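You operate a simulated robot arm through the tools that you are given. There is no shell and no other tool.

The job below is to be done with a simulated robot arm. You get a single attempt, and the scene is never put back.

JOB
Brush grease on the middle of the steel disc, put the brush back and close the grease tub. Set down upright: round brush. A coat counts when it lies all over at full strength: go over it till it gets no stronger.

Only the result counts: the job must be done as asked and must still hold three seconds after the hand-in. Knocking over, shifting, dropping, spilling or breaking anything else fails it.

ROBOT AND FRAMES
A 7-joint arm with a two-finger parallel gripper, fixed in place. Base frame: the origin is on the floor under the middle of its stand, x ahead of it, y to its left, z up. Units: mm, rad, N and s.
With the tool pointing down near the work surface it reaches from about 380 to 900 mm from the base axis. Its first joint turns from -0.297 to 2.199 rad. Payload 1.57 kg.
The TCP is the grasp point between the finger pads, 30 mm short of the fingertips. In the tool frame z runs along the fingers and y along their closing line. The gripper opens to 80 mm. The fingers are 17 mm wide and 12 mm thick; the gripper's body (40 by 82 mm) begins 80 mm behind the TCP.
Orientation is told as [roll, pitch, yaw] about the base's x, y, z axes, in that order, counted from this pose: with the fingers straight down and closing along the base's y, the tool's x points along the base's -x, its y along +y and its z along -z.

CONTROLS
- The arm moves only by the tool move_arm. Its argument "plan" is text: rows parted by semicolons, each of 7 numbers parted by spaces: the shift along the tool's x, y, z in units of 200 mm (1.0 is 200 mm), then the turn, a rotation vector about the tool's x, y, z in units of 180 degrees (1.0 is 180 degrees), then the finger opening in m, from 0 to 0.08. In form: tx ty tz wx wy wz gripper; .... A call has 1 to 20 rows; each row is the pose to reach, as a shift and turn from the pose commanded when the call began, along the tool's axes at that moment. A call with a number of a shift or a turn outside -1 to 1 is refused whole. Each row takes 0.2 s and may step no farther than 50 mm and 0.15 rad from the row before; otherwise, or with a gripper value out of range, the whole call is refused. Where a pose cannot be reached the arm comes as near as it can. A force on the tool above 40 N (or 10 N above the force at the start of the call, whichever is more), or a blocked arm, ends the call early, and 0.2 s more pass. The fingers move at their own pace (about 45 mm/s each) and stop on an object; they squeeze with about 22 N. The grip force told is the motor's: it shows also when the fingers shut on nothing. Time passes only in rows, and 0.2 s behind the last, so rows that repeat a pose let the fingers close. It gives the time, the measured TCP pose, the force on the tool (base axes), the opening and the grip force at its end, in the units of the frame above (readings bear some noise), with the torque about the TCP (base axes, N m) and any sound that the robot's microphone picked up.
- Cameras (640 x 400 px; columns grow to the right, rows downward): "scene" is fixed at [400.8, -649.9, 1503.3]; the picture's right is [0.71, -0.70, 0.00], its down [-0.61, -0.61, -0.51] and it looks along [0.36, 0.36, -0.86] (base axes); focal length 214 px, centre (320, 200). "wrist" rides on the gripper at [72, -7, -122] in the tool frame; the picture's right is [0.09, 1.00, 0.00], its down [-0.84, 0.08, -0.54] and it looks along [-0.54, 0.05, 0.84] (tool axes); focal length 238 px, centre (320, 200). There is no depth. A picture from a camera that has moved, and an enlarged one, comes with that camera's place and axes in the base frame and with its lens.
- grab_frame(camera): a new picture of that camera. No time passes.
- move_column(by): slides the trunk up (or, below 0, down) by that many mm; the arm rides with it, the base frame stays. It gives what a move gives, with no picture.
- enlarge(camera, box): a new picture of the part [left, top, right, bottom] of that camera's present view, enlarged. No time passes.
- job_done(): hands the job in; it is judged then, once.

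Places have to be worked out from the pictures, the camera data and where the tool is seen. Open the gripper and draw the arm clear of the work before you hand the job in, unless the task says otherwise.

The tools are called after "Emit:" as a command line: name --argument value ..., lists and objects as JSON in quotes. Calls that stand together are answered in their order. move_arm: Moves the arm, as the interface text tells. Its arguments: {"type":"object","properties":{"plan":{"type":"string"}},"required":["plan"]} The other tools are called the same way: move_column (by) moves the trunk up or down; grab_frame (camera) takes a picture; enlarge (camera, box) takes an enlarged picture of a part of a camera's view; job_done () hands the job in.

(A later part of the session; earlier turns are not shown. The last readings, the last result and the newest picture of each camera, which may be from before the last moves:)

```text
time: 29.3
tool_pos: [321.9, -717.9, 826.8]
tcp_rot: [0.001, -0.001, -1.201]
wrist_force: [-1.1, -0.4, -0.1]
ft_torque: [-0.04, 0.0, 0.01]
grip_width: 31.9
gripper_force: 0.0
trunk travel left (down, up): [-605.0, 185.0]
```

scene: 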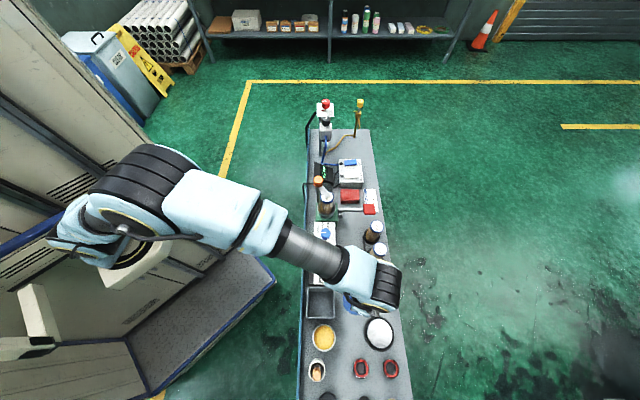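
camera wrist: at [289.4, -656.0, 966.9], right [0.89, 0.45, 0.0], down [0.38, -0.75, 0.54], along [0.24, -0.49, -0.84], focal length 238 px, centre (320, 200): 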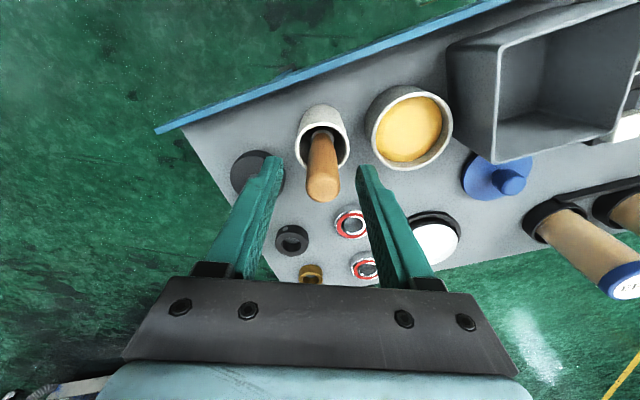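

The fingers are clear of the cup at 31.9 mm with no force. Now gripping the handle.

Emit:
move_arm --plan "0 0 0 0 0 0 0.02; 0 0 0 0 0 0 0.01; 0 0 0 0 0 0 0.01; 0 0 0 0 0 0 0.01"

Emit:
enlarge --camera "wrist" --box '[200, 90, 440, 240]'

```text
time: 30.3
tool_pos: [321.9, -716.7, 827.2]
tcp_rot: [0.0, 0.001, -1.2]
wrist_force: [-0.4, -0.6, -0.7]
ft_torque: [0.02, 0.01, 0.01]
grip_width: 19.5
gripper_force: 22.2
trunk travel left (down, up): [-605.0, 185.0]
```

```text
2.67 times, centred on (320, 165) of wrist
camera zoom: at [289.6, -652.5, 948.9], right [0.89, 0.45, 0.0], down [0.38, -0.75, 0.54], along [0.24, -0.49, -0.84], focal length 636 px, centre (320, 293)
```

zoom: 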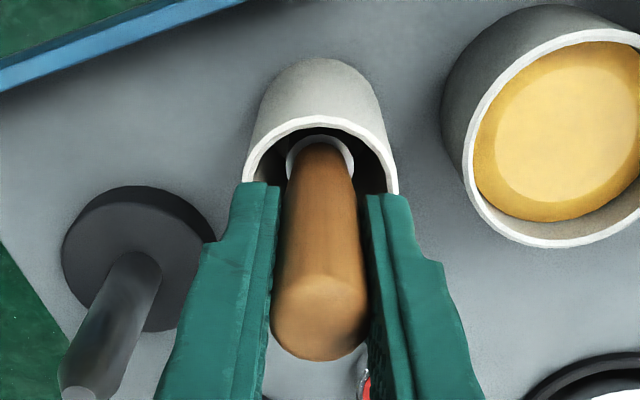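

Gripped at 19.5 mm, 22 N. I'll lift straight up in small steps to draw the brush out of the cup.

Emit:
move_arm --plan "0 0 -0.04 0 0 0 0.01; 0 0 -0.1 0 0 0 0.01; 0 0 -0.18 0 0 0 0.01; 0 0 -0.26 0 0 0 0.01; 0 0 -0.34 0 0 0 0.01; 0 0 -0.34 0 0 0 0.01"

Emit:
grab_frame --camera "wrist"

```text
time: 31.7
tool_pos: [321.9, -716.4, 896.4]
tcp_rot: [0.0, -0.001, -1.199]
wrist_force: [0.3, 0.3, -0.1]
ft_torque: [-0.02, 0.02, -0.04]
grip_width: 19.7
gripper_force: 22.1
trunk travel left (down, up): [-605.0, 185.0]
```

```text
taken
camera wrist: at [289.7, -651.5, 1018.5], right [0.89, 0.45, 0.0], down [0.38, -0.75, 0.54], along [0.24, -0.49, -0.84], focal length 238 px, centre (320, 200)
```

wrist: 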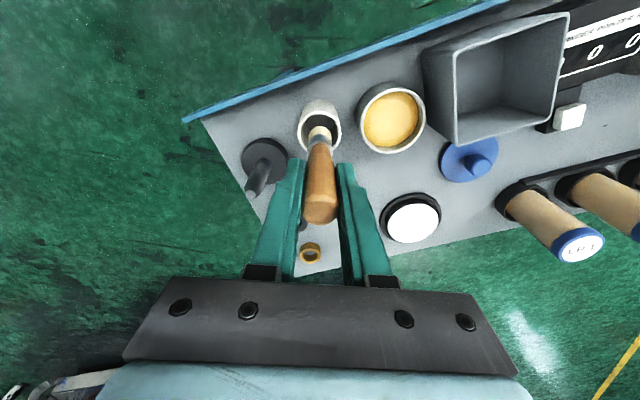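

The brush is coming out cleanly with no side force. I'll lift another 60 mm.

Emit:
move_arm --plan "0 0 -0.1 0 0 0 0.01; 0 0 -0.2 0 0 0 0.01; 0 0 -0.3 0 0 0 0.01; 0 0 -0.3 0 0 0 0.01"

Emit:
grab_frame --camera "wrist"

Emit:
enlarge --camera "wrist" --box '[240, 70, 400, 230]'

Emit:
grab_frame --camera "scene"

```text
time: 32.7
tool_pos: [324.9, -716.0, 956.2]
tcp_rot: [-0.002, 0.001, -1.201]
wrist_force: [0.2, -0.1, -0.6]
ft_torque: [0.0, 0.0, 0.01]
grip_width: 19.8
gripper_force: 22.7
trunk travel left (down, up): [-605.0, 185.0]
```

```text
taken
camera wrist: at [291.9, -651.0, 1078.0], right [0.89, 0.45, 0.0], down [0.38, -0.75, 0.54], along [0.24, -0.49, -0.84], focal length 238 px, centre (320, 200)
```

wrist: 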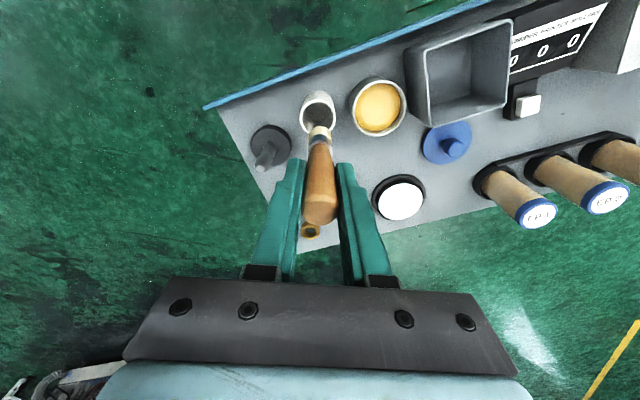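

```text
2.50 times, centred on (320, 150) of wrist
camera zoom: at [291.9, -651.0, 1078.0], right [0.89, 0.45, 0.0], down [0.38, -0.75, 0.54], along [0.24, -0.49, -0.84], focal length 596 px, centre (320, 325)
```

zoom: 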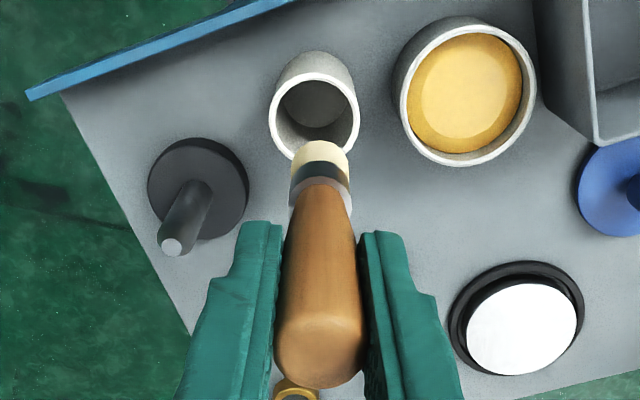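

```text
taken
```

scene: 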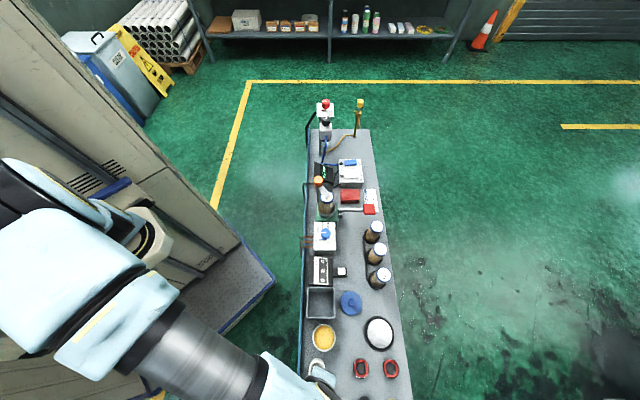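

The brush is out; its bristle end is about 100 mm below the TCP and about 22 mm wide, and the cup stayed in place. I'll move above the open tub at about [389.5, -679.5].

Emit:
move_arm --plan "0.025 0.184 0 0 0 0 0.01; 0.05 0.3685 0 0 0 0 0.01; 0.05 0.3685 0.15 0 0 0 0.01; 0.05 0.3685 0.3 0 0 0 0.01; 0.05 0.3685 0.4 0 0 0 0.01; 0.05 0.3685 0.4 0 0 0 0.01"

Emit:
grab_frame --camera "wrist"

Emit:
enlarge --camera "wrist" --box '[240, 60, 400, 220]'

```text
time: 34.1
tool_pos: [385.4, -682.3, 872.5]
tcp_rot: [0.0, 0.0, -1.2]
wrist_force: [0.5, -0.8, -0.8]
ft_torque: [-0.04, -0.01, -0.01]
grip_width: 19.9
gripper_force: 22.3
trunk travel left (down, up): [-605.0, 185.0]
```

```text
taken
camera wrist: at [352.8, -618.1, 993.8], right [0.89, 0.45, 0.0], down [0.38, -0.75, 0.54], along [0.24, -0.49, -0.84], focal length 238 px, centre (320, 200)
```

wrist: 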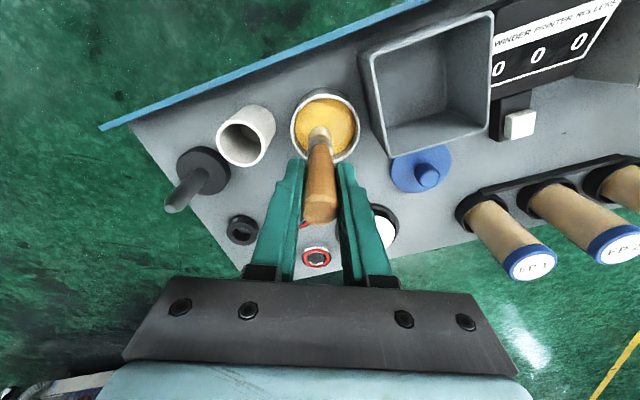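

```text
2.50 times, centred on (320, 140) of wrist
camera zoom: at [352.8, -618.1, 993.8], right [0.89, 0.45, 0.0], down [0.38, -0.75, 0.54], along [0.24, -0.49, -0.84], focal length 596 px, centre (320, 350)
```

zoom: 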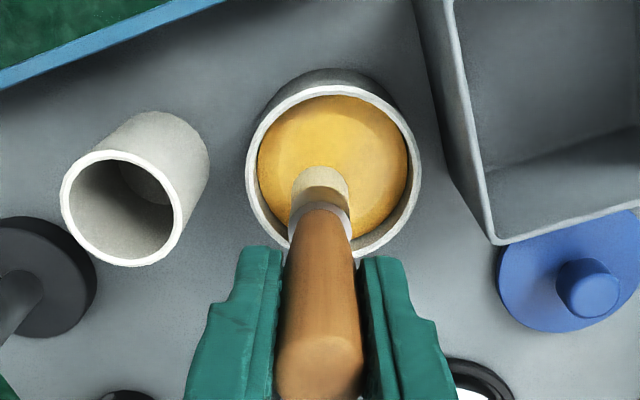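

The brush hangs about 4 mm off the tub's centre. I'll correct and lower toward the grease.

Emit:
move_arm --plan "0.01 0.023 0 0 0 0 0.01; 0.01 0.023 0.04 0 0 0 0.01; 0.01 0.023 0.08 0 0 0 0.01; 0.01 0.023 0.1 0 0 0 0.01; 0.01 0.023 0.1 0 0 0 0.01"

Emit:
enlarge --camera "wrist" --box '[240, 60, 400, 220]'

```text
time: 35.3
tool_pos: [390.5, -677.8, 856.3]
tcp_rot: [0.0, -0.003, -1.199]
wrist_force: [-0.5, -0.2, 18.5]
ft_torque: [-0.06, 0.03, 0.02]
grip_width: 19.8
gripper_force: 21.9
trunk travel left (down, up): [-605.0, 185.0]
```

```text
2.50 times, centred on (320, 140) of wrist
camera zoom: at [357.4, -613.7, 977.6], right [0.89, 0.45, 0.0], down [0.37, -0.75, 0.55], along [0.24, -0.49, -0.84], focal length 596 px, centre (320, 350)
```

zoom: 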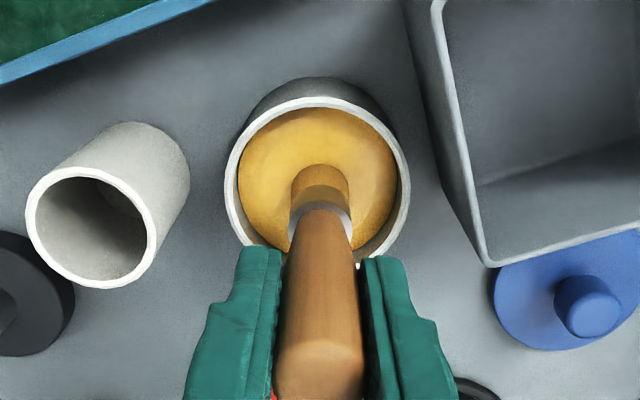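

The bristles have met the grease at z≈856 (18.5 N) and turned amber. I'll ease 1 mm, swirl slightly to load, then lift.

Emit:
move_arm --plan "0 0 -0.005 0 0 0 0.01; 0.02 0 -0.005 0 0 0 0.01; 0 0.02 -0.005 0 0 0 0.01; -0.02 0 -0.005 0 0 0 0.01; 0 -0.02 -0.005 0 0 0 0.01; 0 0 -0.005 0 0 0 0.01; 0 0 -0.05 0 0 0 0.01; 0 0 -0.15 0 0 0 0.01; 0 0 -0.3 0 0 0 0.01; 0 0 -0.3 0 0 0 0.01"

Emit:
enlarge --camera "wrist" --box '[240, 60, 400, 220]'

```text
time: 37.5
tool_pos: [388.7, -678.9, 916.4]
tcp_rot: [0.0, 0.001, -1.2]
wrist_force: [0.5, -0.8, -1.0]
ft_torque: [-0.01, -0.02, 0.0]
grip_width: 19.7
gripper_force: 22.2
trunk travel left (down, up): [-605.0, 185.0]
```

```text
2.50 times, centred on (320, 140) of wrist
camera zoom: at [356.5, -613.6, 1037.9], right [0.89, 0.45, 0.0], down [0.38, -0.75, 0.54], along [0.24, -0.49, -0.84], focal length 596 px, centre (320, 350)
```

zoom: 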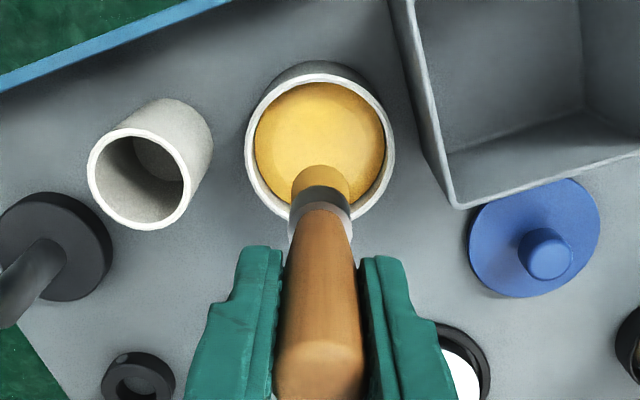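

The bristles are loaded and the brush hasn't slipped. I'll carry it to above the disc centre.

Emit:
move_arm --plan "-0.1517 0.0782 0 0 0 0 0.01; -0.3034 0.1564 0 0 0 0 0.01; -0.4551 0.2346 0 0 0 0 0.01; -0.6068 0.3128 0 0 0 0 0.01; -0.7585 0.391 0 0 0 0 0.01; -0.7585 0.391 0 0 0 0 0.01; -0.7585 0.391 0.2 0 0 0 0.01; -0.7585 0.391 0.3 0 0 0 0.01; -0.7585 0.391 0.3 0 0 0 0.01"

Emit:
enlarge --camera "wrist" --box '[240, 60, 400, 220]'

```text
time: 39.5
tool_pos: [515.8, -790.4, 856.2]
tcp_rot: [0.0, 0.0, -1.199]
wrist_force: [-1.2, -0.7, -0.7]
ft_torque: [0.02, -0.02, -0.01]
grip_width: 19.6
gripper_force: 21.7
trunk travel left (down, up): [-605.0, 185.0]
```

```text
2.50 times, centred on (320, 140) of wrist
camera zoom: at [483.9, -725.6, 979.0], right [0.89, 0.45, 0.0], down [0.38, -0.75, 0.54], along [0.24, -0.49, -0.84], focal length 596 px, centre (320, 350)
```

zoom: 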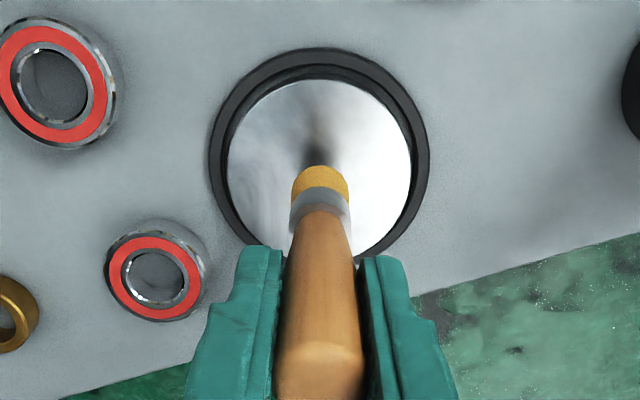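

Aligned with the disc's middle within about 1 mm. I'll lower until the bristles touch.

Emit:
move_arm --plan "0 0 0.05 0 0 0 0.01; 0 0 0.1 0 0 0 0.01; 0 0 0.11 0 0 0 0.01; 0 0 0.11 0 0 0 0.01"

```text
time: 40.5
tool_pos: [517.0, -789.8, 836.9]
tcp_rot: [0.001, -0.004, -1.2]
wrist_force: [-0.7, 1.6, 16.5]
ft_torque: [0.17, 0.19, -0.01]
grip_width: 19.6
gripper_force: 21.8
trunk travel left (down, up): [-605.0, 185.0]
```

Contact at z≈837 with 16.5 N, so the disc surface is near z=737. I'll ease slightly and brush a ring of strokes about the middle, then lift to inspect.

Emit:
move_arm --plan "0 0 -0.004 0 0 0 0.01; 0.05 0 -0.004 0 0 0 0.01; 0.035 0.035 -0.004 0 0 0 0.01; 0 0.05 -0.004 0 0 0 0.01; -0.035 0.035 -0.004 0 0 0 0.01; -0.05 0 -0.004 0 0 0 0.01; -0.035 -0.035 -0.004 0 0 0 0.01; 0 -0.05 -0.004 0 0 0 0.01; 0.035 -0.035 -0.004 0 0 0 0.01; 0.05 0 -0.004 0 0 0 0.01; 0 0 -0.004 0 0 0 0.01; -0.05 0 -0.004 0 0 0 0.01; 0 0 -0.004 0 0 0 0.01; 0 0 -0.004 0 0 0 0.01"

Emit:
enlarge --camera "wrist" --box '[240, 60, 400, 220]'

```text
time: 43.5
tool_pos: [519.0, -790.8, 834.7]
tcp_rot: [-0.001, -0.001, -1.2]
wrist_force: [0.1, -1.0, 0.0]
ft_torque: [0.02, -0.02, 0.01]
grip_width: 19.6
gripper_force: 22.1
trunk travel left (down, up): [-605.0, 185.0]
```

```text
2.50 times, centred on (320, 140) of wrist
camera zoom: at [486.7, -725.5, 956.8], right [0.89, 0.45, 0.0], down [0.38, -0.75, 0.54], along [0.24, -0.49, -0.84], focal length 596 px, centre (320, 350)
```

zoom: 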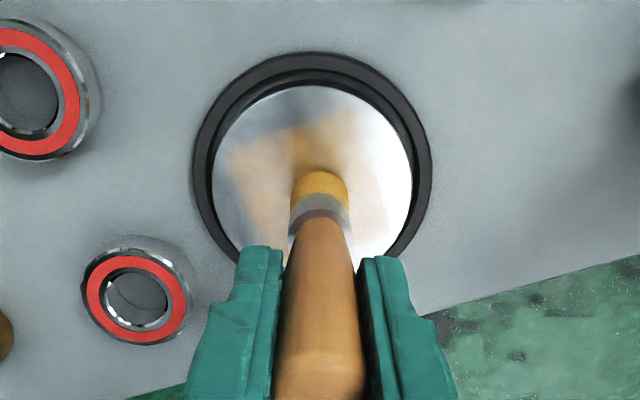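

A thin tan coat shows around the middle, but the force fell to zero, so the brush may have slid up in the grip. I'll lift 40 mm to inspect both.

Emit:
move_arm --plan "0 0 -0.1 0 0 0 0.01; 0 0 -0.25 0 0 0 0.01; 0 0 -0.25 0 0 0 0.01"

Emit:
enlarge --camera "wrist" --box '[240, 60, 400, 220]'

Emit:
grab_frame --camera "wrist"

```text
time: 44.3
tool_pos: [520.5, -789.7, 883.8]
tcp_rot: [-0.001, 0.0, -1.2]
wrist_force: [-0.3, 0.2, -1.3]
ft_torque: [0.0, 0.0, 0.02]
grip_width: 19.8
gripper_force: 22.0
trunk travel left (down, up): [-605.0, 185.0]
```

```text
2.50 times, centred on (320, 140) of wrist
camera zoom: at [488.7, -725.5, 1005.9], right [0.89, 0.45, 0.0], down [0.38, -0.75, 0.54], along [0.24, -0.48, -0.84], focal length 596 px, centre (320, 350)
```

zoom: 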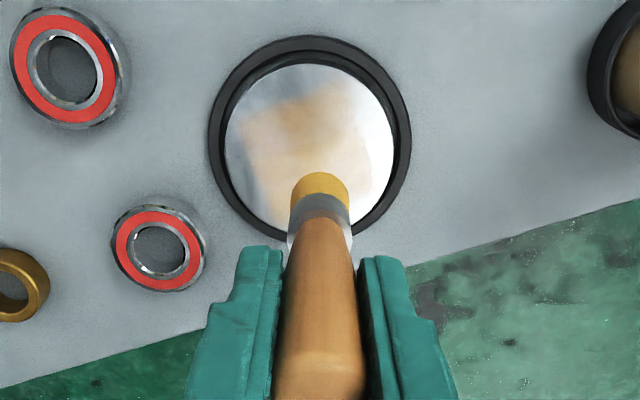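

```text
taken
camera wrist: at [488.7, -725.5, 1005.9], right [0.89, 0.45, 0.0], down [0.38, -0.75, 0.54], along [0.24, -0.48, -0.84], focal length 238 px, centre (320, 200)
```

wrist: 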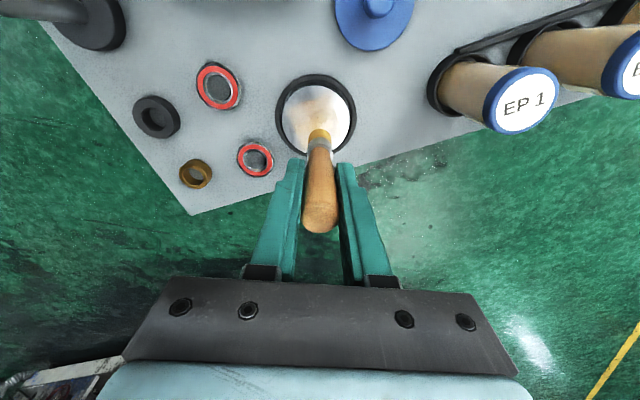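

The brush slid about 8 mm up in the grip (bristles now about 92 mm below the TCP), but it is still held straight. I'll step aside 50 mm to see the whole disc.

Emit:
move_arm --plan "0 0.12 0 0 0 0 0.01; 0 0.25 0 0 0 0 0.01; 0 0.25 0 0 0 0 0.01"

Emit:
grab_frame --camera "wrist"

Emit:
enlarge --camera "wrist" --box '[225, 75, 305, 155]'

```text
time: 45.1
tool_pos: [566.6, -771.9, 884.2]
tcp_rot: [0.0, 0.001, -1.201]
wrist_force: [-0.1, 0.4, 0.0]
ft_torque: [0.02, -0.03, 0.0]
grip_width: 19.7
gripper_force: 21.4
trunk travel left (down, up): [-605.0, 185.0]
```

```text
taken
camera wrist: at [534.3, -707.2, 1007.0], right [0.89, 0.45, 0.0], down [0.38, -0.75, 0.54], along [0.24, -0.49, -0.84], focal length 238 px, centre (320, 200)
```

wrist: 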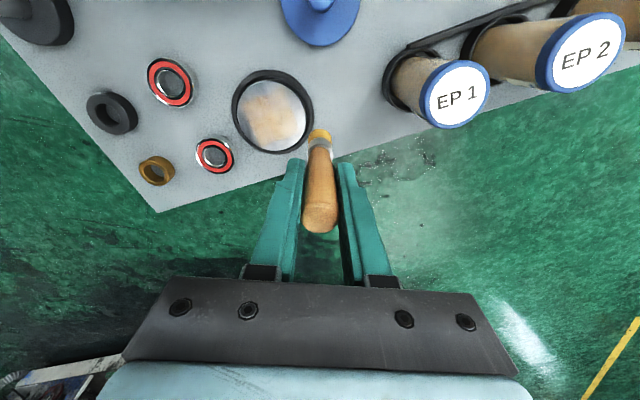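

```text
5.00 times, centred on (265, 115) of wrist
camera zoom: at [534.3, -707.2, 1007.0], right [0.89, 0.45, 0.0], down [0.38, -0.75, 0.54], along [0.24, -0.49, -0.84], focal length 1192 px, centre (595, 625)
```

zoom: 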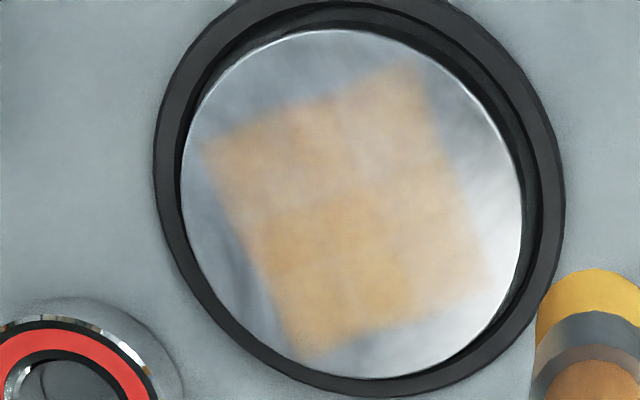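

The coat is a thin square patch about 49 mm across, its diagonals along base x and y, centred at [516.7, -790.9]. I'll go back over the centre and come down gently for more strokes.

Emit:
move_arm --plan "0.001 -0.134 0 0 0 0 0.01; 0.002 -0.2685 0 0 0 0 0.01; 0.002 -0.2685 0.12 0 0 0 0.01; 0.002 -0.2685 0.22 0 0 0 0.01; 0.002 -0.2685 0.22 0 0 0 0.01"

Emit:
enlarge --camera "wrist" --box '[240, 60, 400, 220]'

```text
time: 46.3
tool_pos: [514.4, -792.1, 842.2]
tcp_rot: [0.002, 0.0, -1.202]
wrist_force: [0.8, 0.7, -0.3]
ft_torque: [0.0, -0.02, -0.01]
grip_width: 20.0
gripper_force: 21.4
trunk travel left (down, up): [-605.0, 185.0]
```

```text
2.50 times, centred on (320, 140) of wrist
camera zoom: at [481.3, -727.7, 964.0], right [0.89, 0.45, 0.0], down [0.38, -0.75, 0.54], along [0.24, -0.49, -0.84], focal length 596 px, centre (320, 350)
```

zoom: 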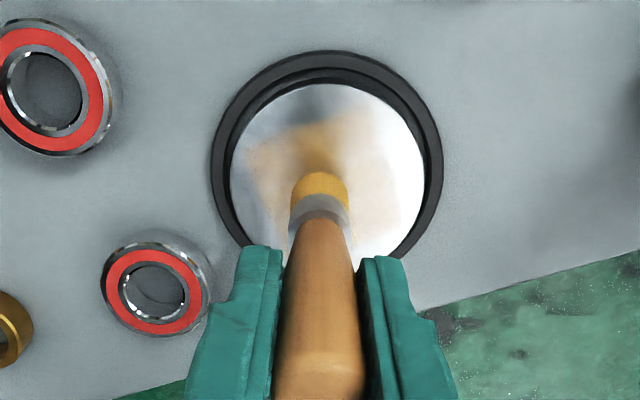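

I'll lower gently in 2 mm rows and watch the force.

Emit:
move_arm --plan "-0.002 0.014 0.01 0 0 0 0.01; -0.002 0.014 0.02 0 0 0 0.01; -0.002 0.014 0.03 0 0 0 0.01; -0.002 0.014 0.03 0 0 0 0.01"

```text
time: 47.3
tool_pos: [517.4, -790.7, 836.1]
tcp_rot: [0.0, 0.0, -1.2]
wrist_force: [0.8, 0.0, -0.2]
ft_torque: [0.0, 0.0, -0.01]
grip_width: 19.5
gripper_force: 22.3
trunk travel left (down, up): [-605.0, 185.0]
```

No contact yet at z=836. Continuing down.

Emit:
move_arm --plan "0 0 0.01 0 0 0 0.01; 0 0 0.02 0 0 0 0.01; 0 0 0.02 0 0 0 0.01"

```text
time: 48.1
tool_pos: [517.4, -792.0, 833.3]
tcp_rot: [-0.001, -0.003, -1.198]
wrist_force: [-0.1, 2.0, 14.9]
ft_torque: [0.19, 0.04, 0.04]
grip_width: 19.6
gripper_force: 22.2
trunk travel left (down, up): [-605.0, 185.0]
```

Contact at z≈833.5 (15 N). I'll ease 0.6 mm and sweep lanes across the whole square patch.

Emit:
move_arm --plan "0 0 -0.003 0 0 0 0.01; 0.0205 -0.0527 -0.003 0 0 0 0.01; 0.041 -0.1054 -0.003 0 0 0 0.01; 0.0732 -0.0322 -0.003 0 0 0 0.01; 0.1054 0.041 -0.003 0 0 0 0.01; 0.0688 0.0571 -0.003 0 0 0 0.01; 0.0366 -0.0161 -0.003 0 0 0 0.01; 0.0044 -0.0893 -0.003 0 0 0 0.01; -0.0322 -0.0732 -0.003 0 0 0 0.01; 0 0 -0.003 0 0 0 0.01; 0.0322 0.0732 -0.003 0 0 0 0.01; -0.0044 0.0893 -0.003 0 0 0 0.01; -0.0366 0.0161 -0.003 0 0 0 0.01; -0.0688 -0.0571 -0.003 0 0 0 0.01; -0.1054 -0.041 -0.003 0 0 0 0.01; -0.0732 0.0322 -0.003 0 0 0 0.01; -0.041 0.1054 -0.003 0 0 0 0.01; -0.0205 0.0527 -0.003 0 0 0 0.01; 0 0 -0.003 0 0 0 0.01; 0 0 -0.003 0 0 0 0.01"

Emit:
enlarge --camera "wrist" --box '[240, 60, 400, 220]'

```text
time: 52.3
tool_pos: [521.9, -799.3, 831.7]
tcp_rot: [0.001, 0.0, -1.199]
wrist_force: [-0.4, 0.6, -0.9]
ft_torque: [0.01, -0.02, -0.01]
grip_width: 19.8
gripper_force: 22.4
out of reach, approached as far as the arm can: row 15, 16, 19, 20
trunk travel left (down, up): [-605.0, 185.0]
```

```text
2.50 times, centred on (320, 140) of wrist
camera zoom: at [489.7, -734.4, 954.2], right [0.89, 0.45, 0.0], down [0.38, -0.75, 0.54], along [0.24, -0.48, -0.84], focal length 596 px, centre (320, 350)
```

zoom: 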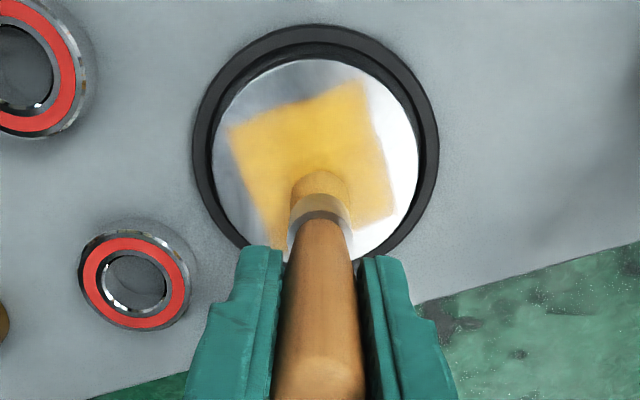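

The coat is much stronger now, but some rows were at the reach limit and the bristles look paler. I'll lift 100 mm, drop the trunk by the same amount to gain reach, and inspect.

Emit:
move_arm --plan "0 0 -0.12 0 0 0 0.01; 0 0 -0.3 0 0 0 0.01; 0 0 -0.5 0 0 0 0.01; 0 0 -0.6 0 0 0 0.01; 0 0 -0.6 0 0 0 0.01"

Emit:
move_column --by -80

Emit:
grab_frame --camera "wrist"

Emit:
enlarge --camera "wrist" --box '[240, 60, 400, 220]'

```text
time: 53.5
tool_pos: [521.8, -789.4, 948.2]
tcp_rot: [0.0, 0.0, -1.201]
wrist_force: [0.6, 0.4, -1.5]
ft_torque: [-0.03, 0.02, 0.0]
grip_width: 19.8
gripper_force: 22.2
out of reach, approached as far as the arm can: row 3, 4, 5
trunk travel left (down, up): [-605.0, 185.0]
```

```text
time: 54.7
tool_pos: [519.1, -788.2, 870.1]
tcp_rot: [0.001, 0.002, -1.203]
wrist_force: [-0.4, 0.8, -0.3]
ft_torque: [-0.02, 0.0, -0.01]
grip_width: 19.8
gripper_force: 22.1
trunk travel left (down, up): [-525.0, 265.0]
```

```text
taken
camera wrist: at [487.4, -723.8, 991.3], right [0.89, 0.45, 0.0], down [0.38, -0.75, 0.54], along [0.24, -0.49, -0.84], focal length 238 px, centre (320, 200)
```

wrist: 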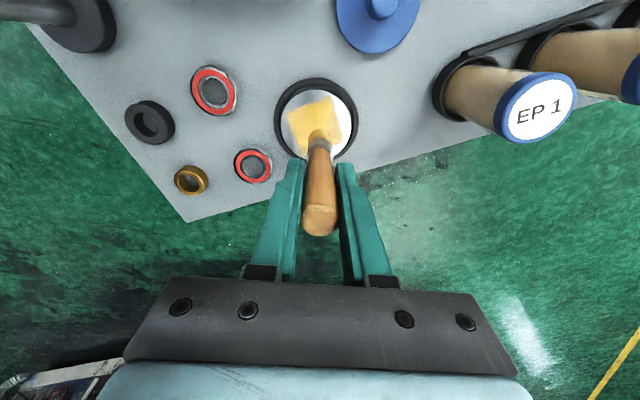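

```text
2.50 times, centred on (320, 140) of wrist
camera zoom: at [487.4, -723.8, 991.3], right [0.89, 0.45, 0.0], down [0.38, -0.75, 0.54], along [0.24, -0.49, -0.84], focal length 596 px, centre (320, 350)
```

zoom: 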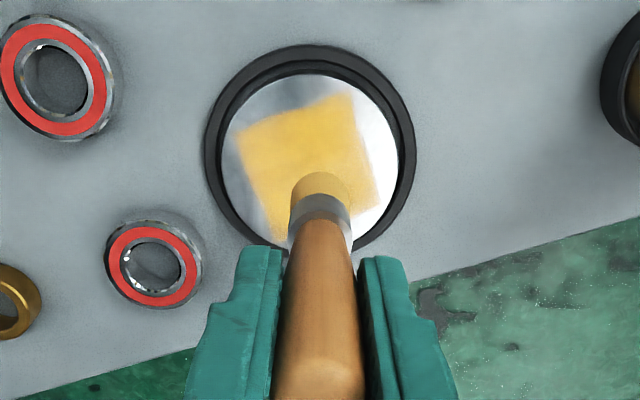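

Reach is best around one arm height, so I'll raise the trunk 23 mm to centre the working range, then go back to the tub to reload the paling bristles.

Emit:
move_column --by 23

Emit:
move_arm --plan "0.1507 -0.0784 0 0 0 0 0.01; 0.3014 -0.1568 0 0 0 0 0.01; 0.4521 -0.2352 0 0 0 0 0.01; 0.6028 -0.3136 0 0 0 0 0.01; 0.7535 -0.392 0 0 0 0 0.01; 0.7535 -0.392 0 0 0 0 0.01; 0.7535 -0.392 0 0 0 0 0.01"

Emit:
grab_frame --camera "wrist"

Emit:
enlarge --camera "scene" --box '[340, 290, 420, 390]'

```text
time: 55.4
tool_pos: [519.4, -788.5, 893.8]
tcp_rot: [0.0, 0.0, -1.202]
wrist_force: [0.2, 1.4, 0.2]
ft_torque: [-0.05, -0.02, -0.04]
grip_width: 19.8
gripper_force: 22.1
trunk travel left (down, up): [-548.0, 242.0]
```

```text
time: 57.0
tool_pos: [458.6, -806.8, 925.4]
tcp_rot: [-0.001, 0.001, -1.201]
wrist_force: [0.0, -0.2, 0.4]
ft_torque: [-0.01, 0.01, -0.02]
grip_width: 19.2
gripper_force: 21.8
out of reach, approached as far as the arm can: row 1, 2, 3, 4, 5, 6, 7
trunk travel left (down, up): [-548.0, 242.0]
```

```text
taken
camera wrist: at [426.1, -742.8, 1047.4], right [0.89, 0.45, 0.0], down [0.38, -0.75, 0.54], along [0.24, -0.48, -0.84], focal length 238 px, centre (320, 200)
```

wrist: 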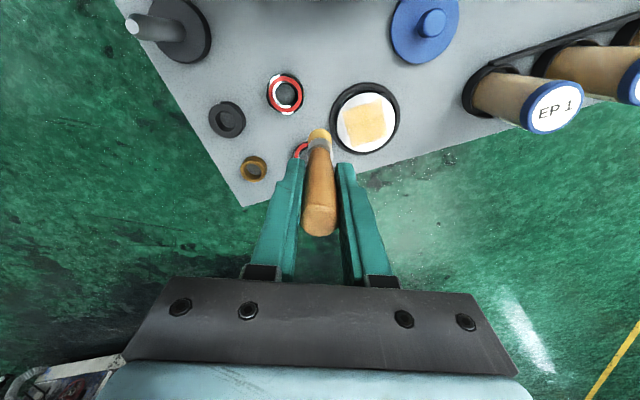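

```text
4.00 times, centred on (380, 340) of scene
camera zoom: at [400.8, -649.9, 1503.3], right [0.71, -0.7, 0.0], down [-0.61, -0.61, -0.51], along [0.36, 0.36, -0.86], focal length 858 px, centre (80, -360)
```

zoom: 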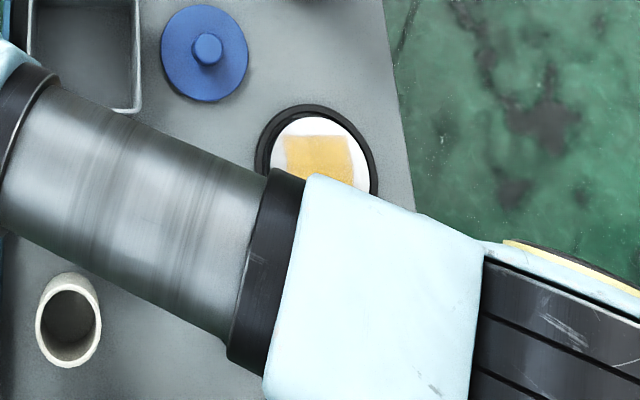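

The arm reports every row out of reach and stopped at [458.6, -806.8, 925.4], so its joints seem stuck in an awkward configuration after full stretch. I'll look at the arm in the scene picture before moving.

Emit:
grab_frame --camera "scene"

```text
taken
```

scene: 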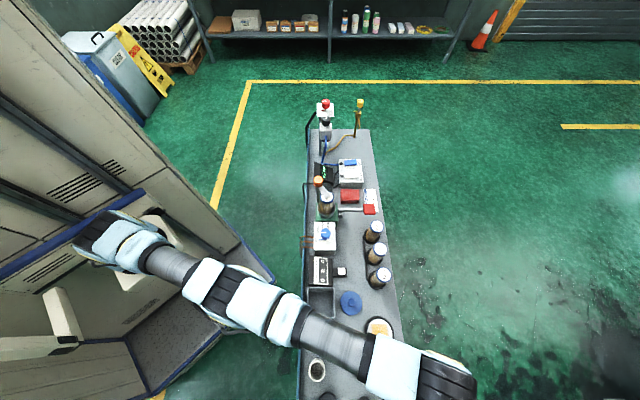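

The arm is stretched nearly straight, so the elbow likely tipped past straight to its wrong side and can't bend back in. I'll push the target outward past full reach (clear air beyond the disc, brush kept high) so the elbow can cross back, then retract.

Emit:
move_arm --plan "-0.1871 0.0646 -0.02 0 0 0 0.01; -0.3742 0.1292 -0.05 0 0 0 0.01; -0.5613 0.1938 -0.08 0 0 0 0.01; -0.7484 0.2584 -0.1 0 0 0 0.01; -0.9355 0.323 -0.1 0 0 0 0.01; -0.9355 0.323 -0.1 0 0 0 0.01"

```text
time: 58.4
tool_pos: [496.5, -795.0, 919.7]
tcp_rot: [-0.002, 0.001, -1.201]
wrist_force: [-0.3, 0.0, -0.5]
ft_torque: [-0.02, -0.01, 0.01]
grip_width: 19.6
gripper_force: 22.0
out of reach, approached as far as the arm can: row 1, 2, 3, 4, 5, 6
trunk travel left (down, up): [-548.0, 242.0]
```

Now I'll retract along the radial direction and see whether the elbow bends the right way.

Emit:
move_arm --plan "0.15 -0.025 0 0 0 0 0.01; 0.3 -0.05 0 0 0 0 0.01; 0.45 -0.075 0 0 0 0 0.01; 0.6 -0.1 0 0 0 0 0.01; 0.6 -0.1 0 0 0 0 0.01"

Emit:
grab_frame --camera "scene"

```text
time: 59.6
tool_pos: [438.3, -692.8, 918.0]
tcp_rot: [-0.001, 0.002, -1.2]
wrist_force: [-0.4, -0.6, -0.4]
ft_torque: [-0.01, 0.01, 0.02]
grip_width: 19.5
gripper_force: 22.0
trunk travel left (down, up): [-548.0, 242.0]
```

```text
taken
```

scene: 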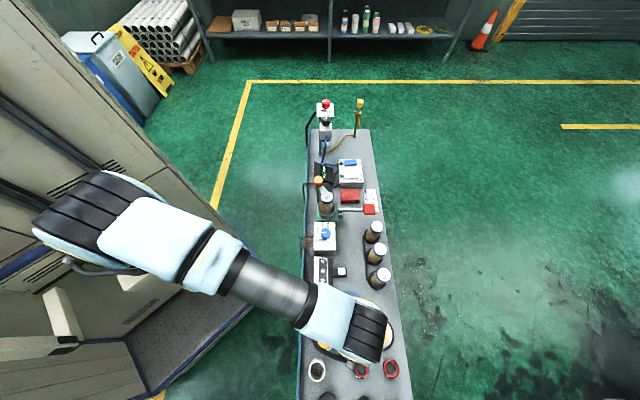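

The elbow bent back correctly and I'm at [438, -693, 918] under control. I'll raise the trunk 67 mm (reach for this height is better there), then go over the tub to reload.

Emit:
move_column --by 67

Emit:
grab_frame --camera "wrist"

Emit:
enlarge --camera "wrist" --box '[330, 110, 400, 180]'

```text
time: 60.6
tool_pos: [438.8, -693.2, 984.0]
tcp_rot: [0.0, -0.001, -1.201]
wrist_force: [0.0, 1.8, 0.2]
ft_torque: [-0.04, 0.02, 0.01]
grip_width: 19.9
gripper_force: 22.3
trunk travel left (down, up): [-615.0, 175.0]
```

```text
taken
camera wrist: at [405.7, -628.1, 1106.1], right [0.89, 0.45, 0.0], down [0.38, -0.75, 0.54], along [0.24, -0.49, -0.84], focal length 238 px, centre (320, 200)
```

wrist: 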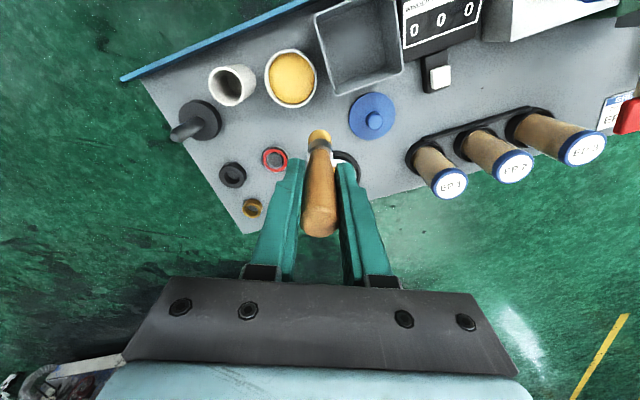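

```text
5.71 times, centred on (365, 145) of wrist
camera zoom: at [405.7, -628.1, 1106.1], right [0.89, 0.45, 0.0], down [0.38, -0.75, 0.54], along [0.24, -0.49, -0.84], focal length 1362 px, centre (63, 514)
```

zoom: 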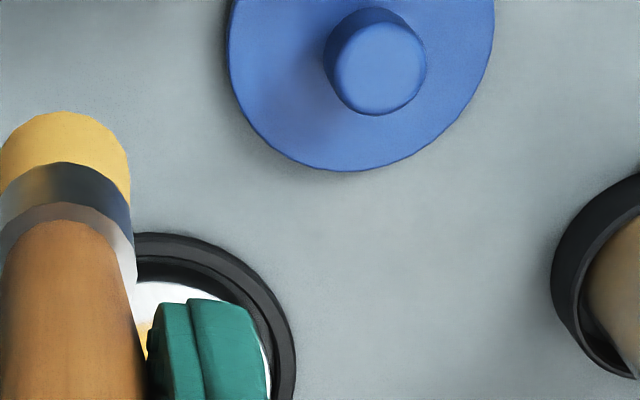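

All is in place. I'll go over the tub and lower to just above the grease.

Emit:
move_arm --plan "0.0775 -0.1028 0 0 0 0 0.01; 0.155 -0.2055 0 0 0 0 0.01; 0.155 -0.2055 0 0 0 0 0.01; 0.155 -0.2055 0.2 0 0 0 0.01; 0.155 -0.2055 0.4 0 0 0 0.01; 0.155 -0.2055 0.57 0 0 0 0.01; 0.155 -0.2055 0.57 0 0 0 0.01"

Emit:
enlarge --camera "wrist" --box '[240, 60, 400, 220]'

```text
time: 62.2
tool_pos: [386.0, -678.9, 870.7]
tcp_rot: [0.0, 0.001, -1.201]
wrist_force: [0.0, 0.2, -0.6]
ft_torque: [0.01, -0.02, 0.03]
grip_width: 19.6
gripper_force: 21.9
trunk travel left (down, up): [-615.0, 175.0]
```

```text
2.50 times, centred on (320, 140) of wrist
camera zoom: at [354.8, -615.3, 991.9], right [0.89, 0.45, 0.0], down [0.38, -0.75, 0.54], along [0.24, -0.49, -0.84], focal length 596 px, centre (320, 350)
```

zoom: 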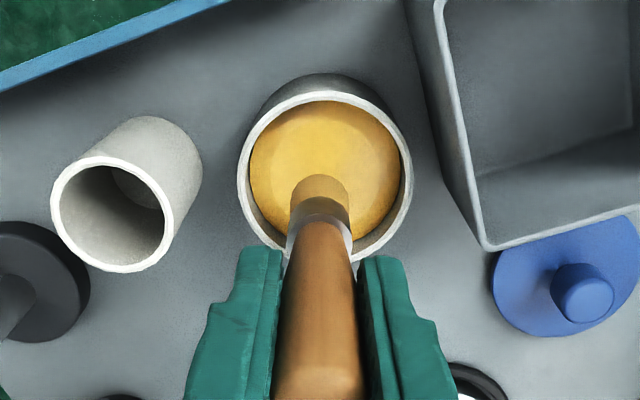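

Aligned within 2 mm. I'll lower gently into the grease, limiting the push.

Emit:
move_arm --plan "0 0.01 0.04 0 0 0 0.01; 0 0.01 0.07 0 0 0 0.01; 0 0.01 0.09 0 0 0 0.01; 0 0.01 0.1 0 0 0 0.01; 0 0.01 0.1 0 0 0 0.01"

```text
time: 63.4
tool_pos: [390.7, -677.8, 850.6]
tcp_rot: [0.0, -0.001, -1.2]
wrist_force: [-0.5, 1.2, 3.9]
ft_torque: [0.14, 0.01, 0.03]
grip_width: 19.7
gripper_force: 22.1
trunk travel left (down, up): [-615.0, 175.0]
```

Gentle contact at 3.9 N. I'll swirl to load the bristles, then lift.

Emit:
move_arm --plan "0.02 0 0.003 0 0 0 0.01; 0 0.02 0.003 0 0 0 0.01; -0.02 0 0.003 0 0 0 0.01; 0 -0.02 0.003 0 0 0 0.01; 0.02 0 0.003 0 0 0 0.01; 0 0.02 0.003 0 0 0 0.01; 0 0 0.003 0 0 0 0.01; 0 0 -0.05 0 0 0 0.01; 0 0 -0.2 0 0 0 0.01; 0 0 -0.2 0 0 0 0.01"

Emit:
enlarge --camera "wrist" --box '[240, 60, 400, 220]'

```text
time: 65.6
tool_pos: [390.3, -677.5, 890.3]
tcp_rot: [-0.001, 0.001, -1.199]
wrist_force: [-0.4, 1.2, -0.3]
ft_torque: [-0.02, -0.02, 0.02]
grip_width: 19.7
gripper_force: 21.6
trunk travel left (down, up): [-615.0, 175.0]
```

```text
2.50 times, centred on (320, 140) of wrist
camera zoom: at [358.2, -613.0, 1012.3], right [0.89, 0.45, 0.0], down [0.38, -0.75, 0.54], along [0.24, -0.49, -0.84], focal length 596 px, centre (320, 350)
```

zoom: 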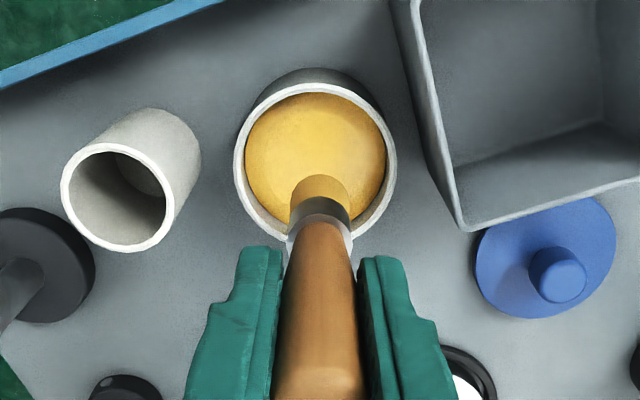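

Loaded again. I'll move over the disc with a slight outward tilt (0.1 rad) so the arm isn't at full stretch.

Emit:
move_arm --plan "-0.1424 0.0765 0 0 0 0 0.01; -0.2848 0.153 0 0 -0.008 0 0.01; -0.4272 0.2295 0 0 -0.016 0 0.01; -0.5696 0.306 0 0 -0.024 0 0.01; -0.712 0.3825 0 0 -0.0318 0 0.01; -0.712 0.3825 0.1 0 -0.0318 0 0.01; -0.712 0.3825 0.1 0 -0.0318 0 0.01; -0.712 0.3825 0.1 0 -0.0318 0 0.01"

Emit:
enlarge --camera "wrist" --box '[240, 60, 400, 220]'

```text
time: 67.4
tool_pos: [516.1, -784.9, 871.8]
tcp_rot: [0.001, -0.101, -1.2]
wrist_force: [-0.8, -0.2, 0.4]
ft_torque: [0.0, -0.01, 0.02]
grip_width: 19.6
gripper_force: 21.5
trunk travel left (down, up): [-615.0, 175.0]
```

```text
2.50 times, centred on (320, 140) of wrist
camera zoom: at [478.1, -708.5, 985.7], right [0.89, 0.45, -0.01], down [0.35, -0.7, 0.62], along [0.27, -0.56, -0.78], focal length 596 px, centre (320, 350)
```

zoom: 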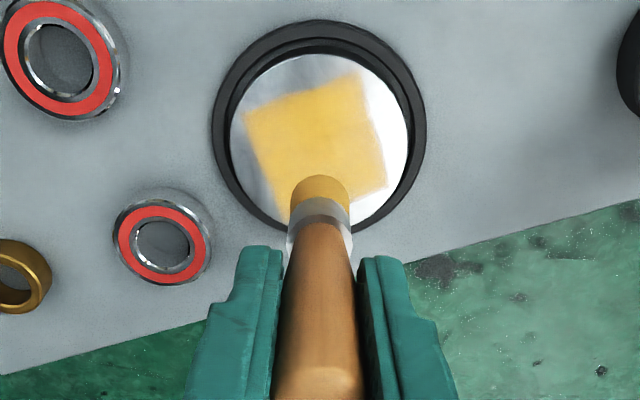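

The patch is more yellow now but edges are weaker. I'll correct 2 mm and lower close to the surface.

Emit:
move_arm --plan "0.01 -0.0045 0 0 0 0 0.01; 0.019 -0.0045 0.088 0 0 0 0.01; 0.0268 -0.0045 0.167 0 0 0 0.01; 0.0268 -0.0045 0.167 0 0 0 0.01; 0.0268 -0.0045 0.167 0 0 0 0.01"

```text
time: 68.6
tool_pos: [512.6, -780.6, 838.1]
tcp_rot: [0.0, -0.098, -1.199]
wrist_force: [0.8, -1.2, -0.4]
ft_torque: [0.04, 0.02, 0.0]
grip_width: 19.4
gripper_force: 21.8
trunk travel left (down, up): [-615.0, 175.0]
```

No contact at 838. Lowering in 1.5 mm rows.

Emit:
move_arm --plan "0.0008 0 0.0075 0 0 0 0.01; 0.0015 0 0.015 0 0 0 0.01; 0.0015 0 0.015 0 0 0 0.01"

```text
time: 69.4
tool_pos: [510.9, -781.4, 833.6]
tcp_rot: [0.0, -0.098, -1.199]
wrist_force: [0.8, -0.2, -1.3]
ft_torque: [-0.01, 0.03, 0.04]
grip_width: 19.7
gripper_force: 21.7
trunk travel left (down, up): [-615.0, 175.0]
```

Emit:
move_arm --plan "0.0008 0 0.0075 0 0 0 0.01; 0.0015 0 0.012 0 0 0 0.01; 0.0015 0 0.012 0 0 0 0.01"

```text
time: 70.2
tool_pos: [511.5, -781.6, 830.9]
tcp_rot: [0.002, -0.101, -1.2]
wrist_force: [0.2, -0.1, 2.0]
ft_torque: [0.02, -0.08, -0.03]
grip_width: 19.6
gripper_force: 22.0
trunk travel left (down, up): [-615.0, 175.0]
```

Light contact (2 N) at z≈830.9. I'll press 0.6 mm more and sweep lanes over the whole square with the tilt compensated.

Emit:
move_arm --plan "0 0 0.003 0 0 0 0.01; 0.0269 -0.0938 0.0003 0 0 0 0.01; 0.0569 -0.0252 -0.0027 0 0 0 0.01; 0.087 0.0435 -0.0057 0 0 0 0.01; 0.046 0.0616 -0.0016 0 0 0 0.01; 0.0159 -0.007 0.0014 0 0 0 0.01; -0.0141 -0.0757 0.0044 0 0 0 0.01; -0.0597 -0.0556 0.009 0 0 0 0.01; -0.0296 0.0131 0.006 0 0 0 0.01; 0.0005 0.0818 0.003 0 0 0 0.01; -0.0406 0.0999 0.0071 0 0 0 0.01; -0.0706 0.0312 0.0101 0 0 0 0.01; -0.1007 -0.0375 0.0131 0 0 0 0.01; -0.0392 -0.0646 0.0069 0 0 0 0.01; -0.0091 0.004 0.0039 0 0 0 0.01; 0 0 0.003 0 0 0 0.01; 0 0 0.003 0 0 0 0.01"

Emit:
enlarge --camera "wrist" --box '[240, 60, 400, 220]'

```text
time: 73.8
tool_pos: [511.7, -782.3, 831.3]
tcp_rot: [0.0, -0.103, -1.202]
wrist_force: [0.0, -2.2, 4.9]
ft_torque: [-0.18, 0.1, 0.0]
grip_width: 19.7
gripper_force: 21.7
trunk travel left (down, up): [-615.0, 175.0]
```

```text
2.50 times, centred on (320, 140) of wrist
camera zoom: at [475.0, -706.5, 945.3], right [0.89, 0.45, -0.01], down [0.35, -0.7, 0.62], along [0.27, -0.56, -0.78], focal length 596 px, centre (320, 350)
```

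zoom: 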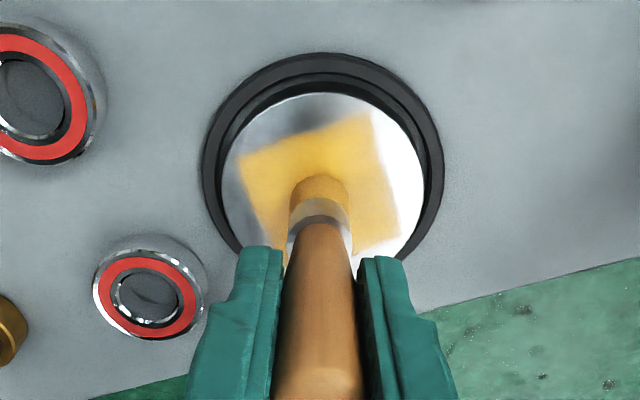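

Good contact held (4.9 N) with no reach problems. Another pass now with lanes across, at the same depth, then a lift to inspect.

Emit:
move_arm --plan "0.0135 -0.0469 -0.001 0 0 0 0.01; 0.0269 -0.0938 -0.0027 0 0 0 0.01; -0.0392 -0.0646 0.0039 0 0 0 0.01; -0.1007 -0.0375 0.0101 0 0 0 0.01; -0.0806 0.0083 0.0081 0 0 0 0.01; -0.0191 -0.0188 0.0019 0 0 0 0.01; 0.047 -0.0481 -0.0047 0 0 0 0.01; 0.067 -0.0023 -0.0067 0 0 0 0.01; 0.0009 0.0269 -0.0001 0 0 0 0.01; -0.0606 0.0541 0.0061 0 0 0 0.01; -0.0406 0.0999 0.0041 0 0 0 0.01; 0.021 0.0727 -0.0021 0 0 0 0.01; 0.087 0.0435 -0.0087 0 0 0 0.01; 0.045 0.02 -0.0045 0 0 0 0.01; 0 0 0 0 0 0 0.01; -0.015 0 -0.15 0 0 0 0.01; -0.015 0.12 -0.25 0 0 0 0.01; -0.015 0.25 -0.25 0 0 0 0.01; -0.015 0.25 -0.25 0 0 0 0.01"

Emit:
grab_frame --camera "wrist"

Emit:
enlarge --camera "wrist" --box '[225, 75, 305, 155]'

```text
time: 77.8
tool_pos: [560.0, -760.9, 878.4]
tcp_rot: [-0.001, -0.1, -1.2]
wrist_force: [0.0, -0.2, -0.3]
ft_torque: [0.01, 0.0, -0.04]
grip_width: 19.8
gripper_force: 22.1
trunk travel left (down, up): [-615.0, 175.0]
```

```text
taken
camera wrist: at [522.3, -684.8, 993.5], right [0.89, 0.45, -0.01], down [0.35, -0.7, 0.62], along [0.27, -0.56, -0.78], focal length 238 px, centre (320, 200)
```

wrist: 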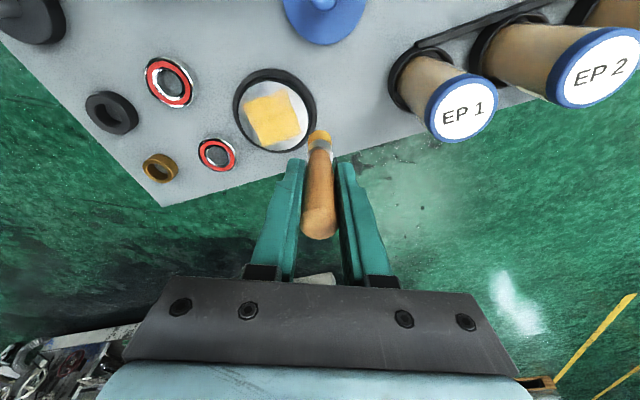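

```text
5.00 times, centred on (265, 115) of wrist
camera zoom: at [522.3, -684.8, 993.5], right [0.89, 0.45, -0.01], down [0.35, -0.7, 0.62], along [0.27, -0.56, -0.78], focal length 1192 px, centre (595, 625)
```

zoom: 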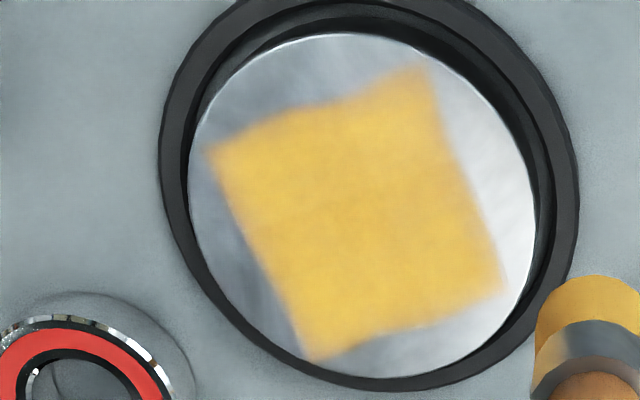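

The square is now an even yellow. I'll do another full pass to confirm it gets no stronger, reaching slightly farther to the edges.

Emit:
move_arm --plan "0 -0.12 0 0 0 0 0.01; 0 -0.25 0 0 0 0 0.01; 0.009 -0.25 0.13 0 0 0 0.01; 0.015 -0.25 0.242 0 0 0 0.01; 0.015 -0.25 0.25 0 0 0 0.01; 0.0421 -0.3494 0.2473 0 0 0 0.01; 0.0742 -0.2762 0.2441 0 0 0 0.01; 0.1063 -0.203 0.2408 0 0 0 0.01; 0.0653 -0.1849 0.245 0 0 0 0.01; 0.0332 -0.2581 0.2482 0 0 0 0.01; 0.0012 -0.3313 0.2514 0 0 0 0.01; -0.0444 -0.3111 0.256 0 0 0 0.01; -0.0123 -0.2379 0.2527 0 0 0 0.01; 0.0198 -0.1647 0.2495 0 0 0 0.01; -0.0258 -0.1446 0.2541 0 0 0 0.01; -0.0579 -0.2178 0.2573 0 0 0 0.01; -0.0899 -0.291 0.2605 0 0 0 0.01; -0.0375 -0.2705 0.2553 0 0 0 0.01; 0.015 -0.25 0.25 0 0 0 0.01; 0.015 -0.25 0.25 0 0 0 0.01"

```text
time: 82.0
tool_pos: [509.8, -781.4, 830.8]
tcp_rot: [0.001, -0.1, -1.201]
wrist_force: [-1.9, -1.0, 3.6]
ft_torque: [0.0, 0.15, -0.02]
grip_width: 19.3
gripper_force: 22.1
trunk travel left (down, up): [-615.0, 175.0]
```

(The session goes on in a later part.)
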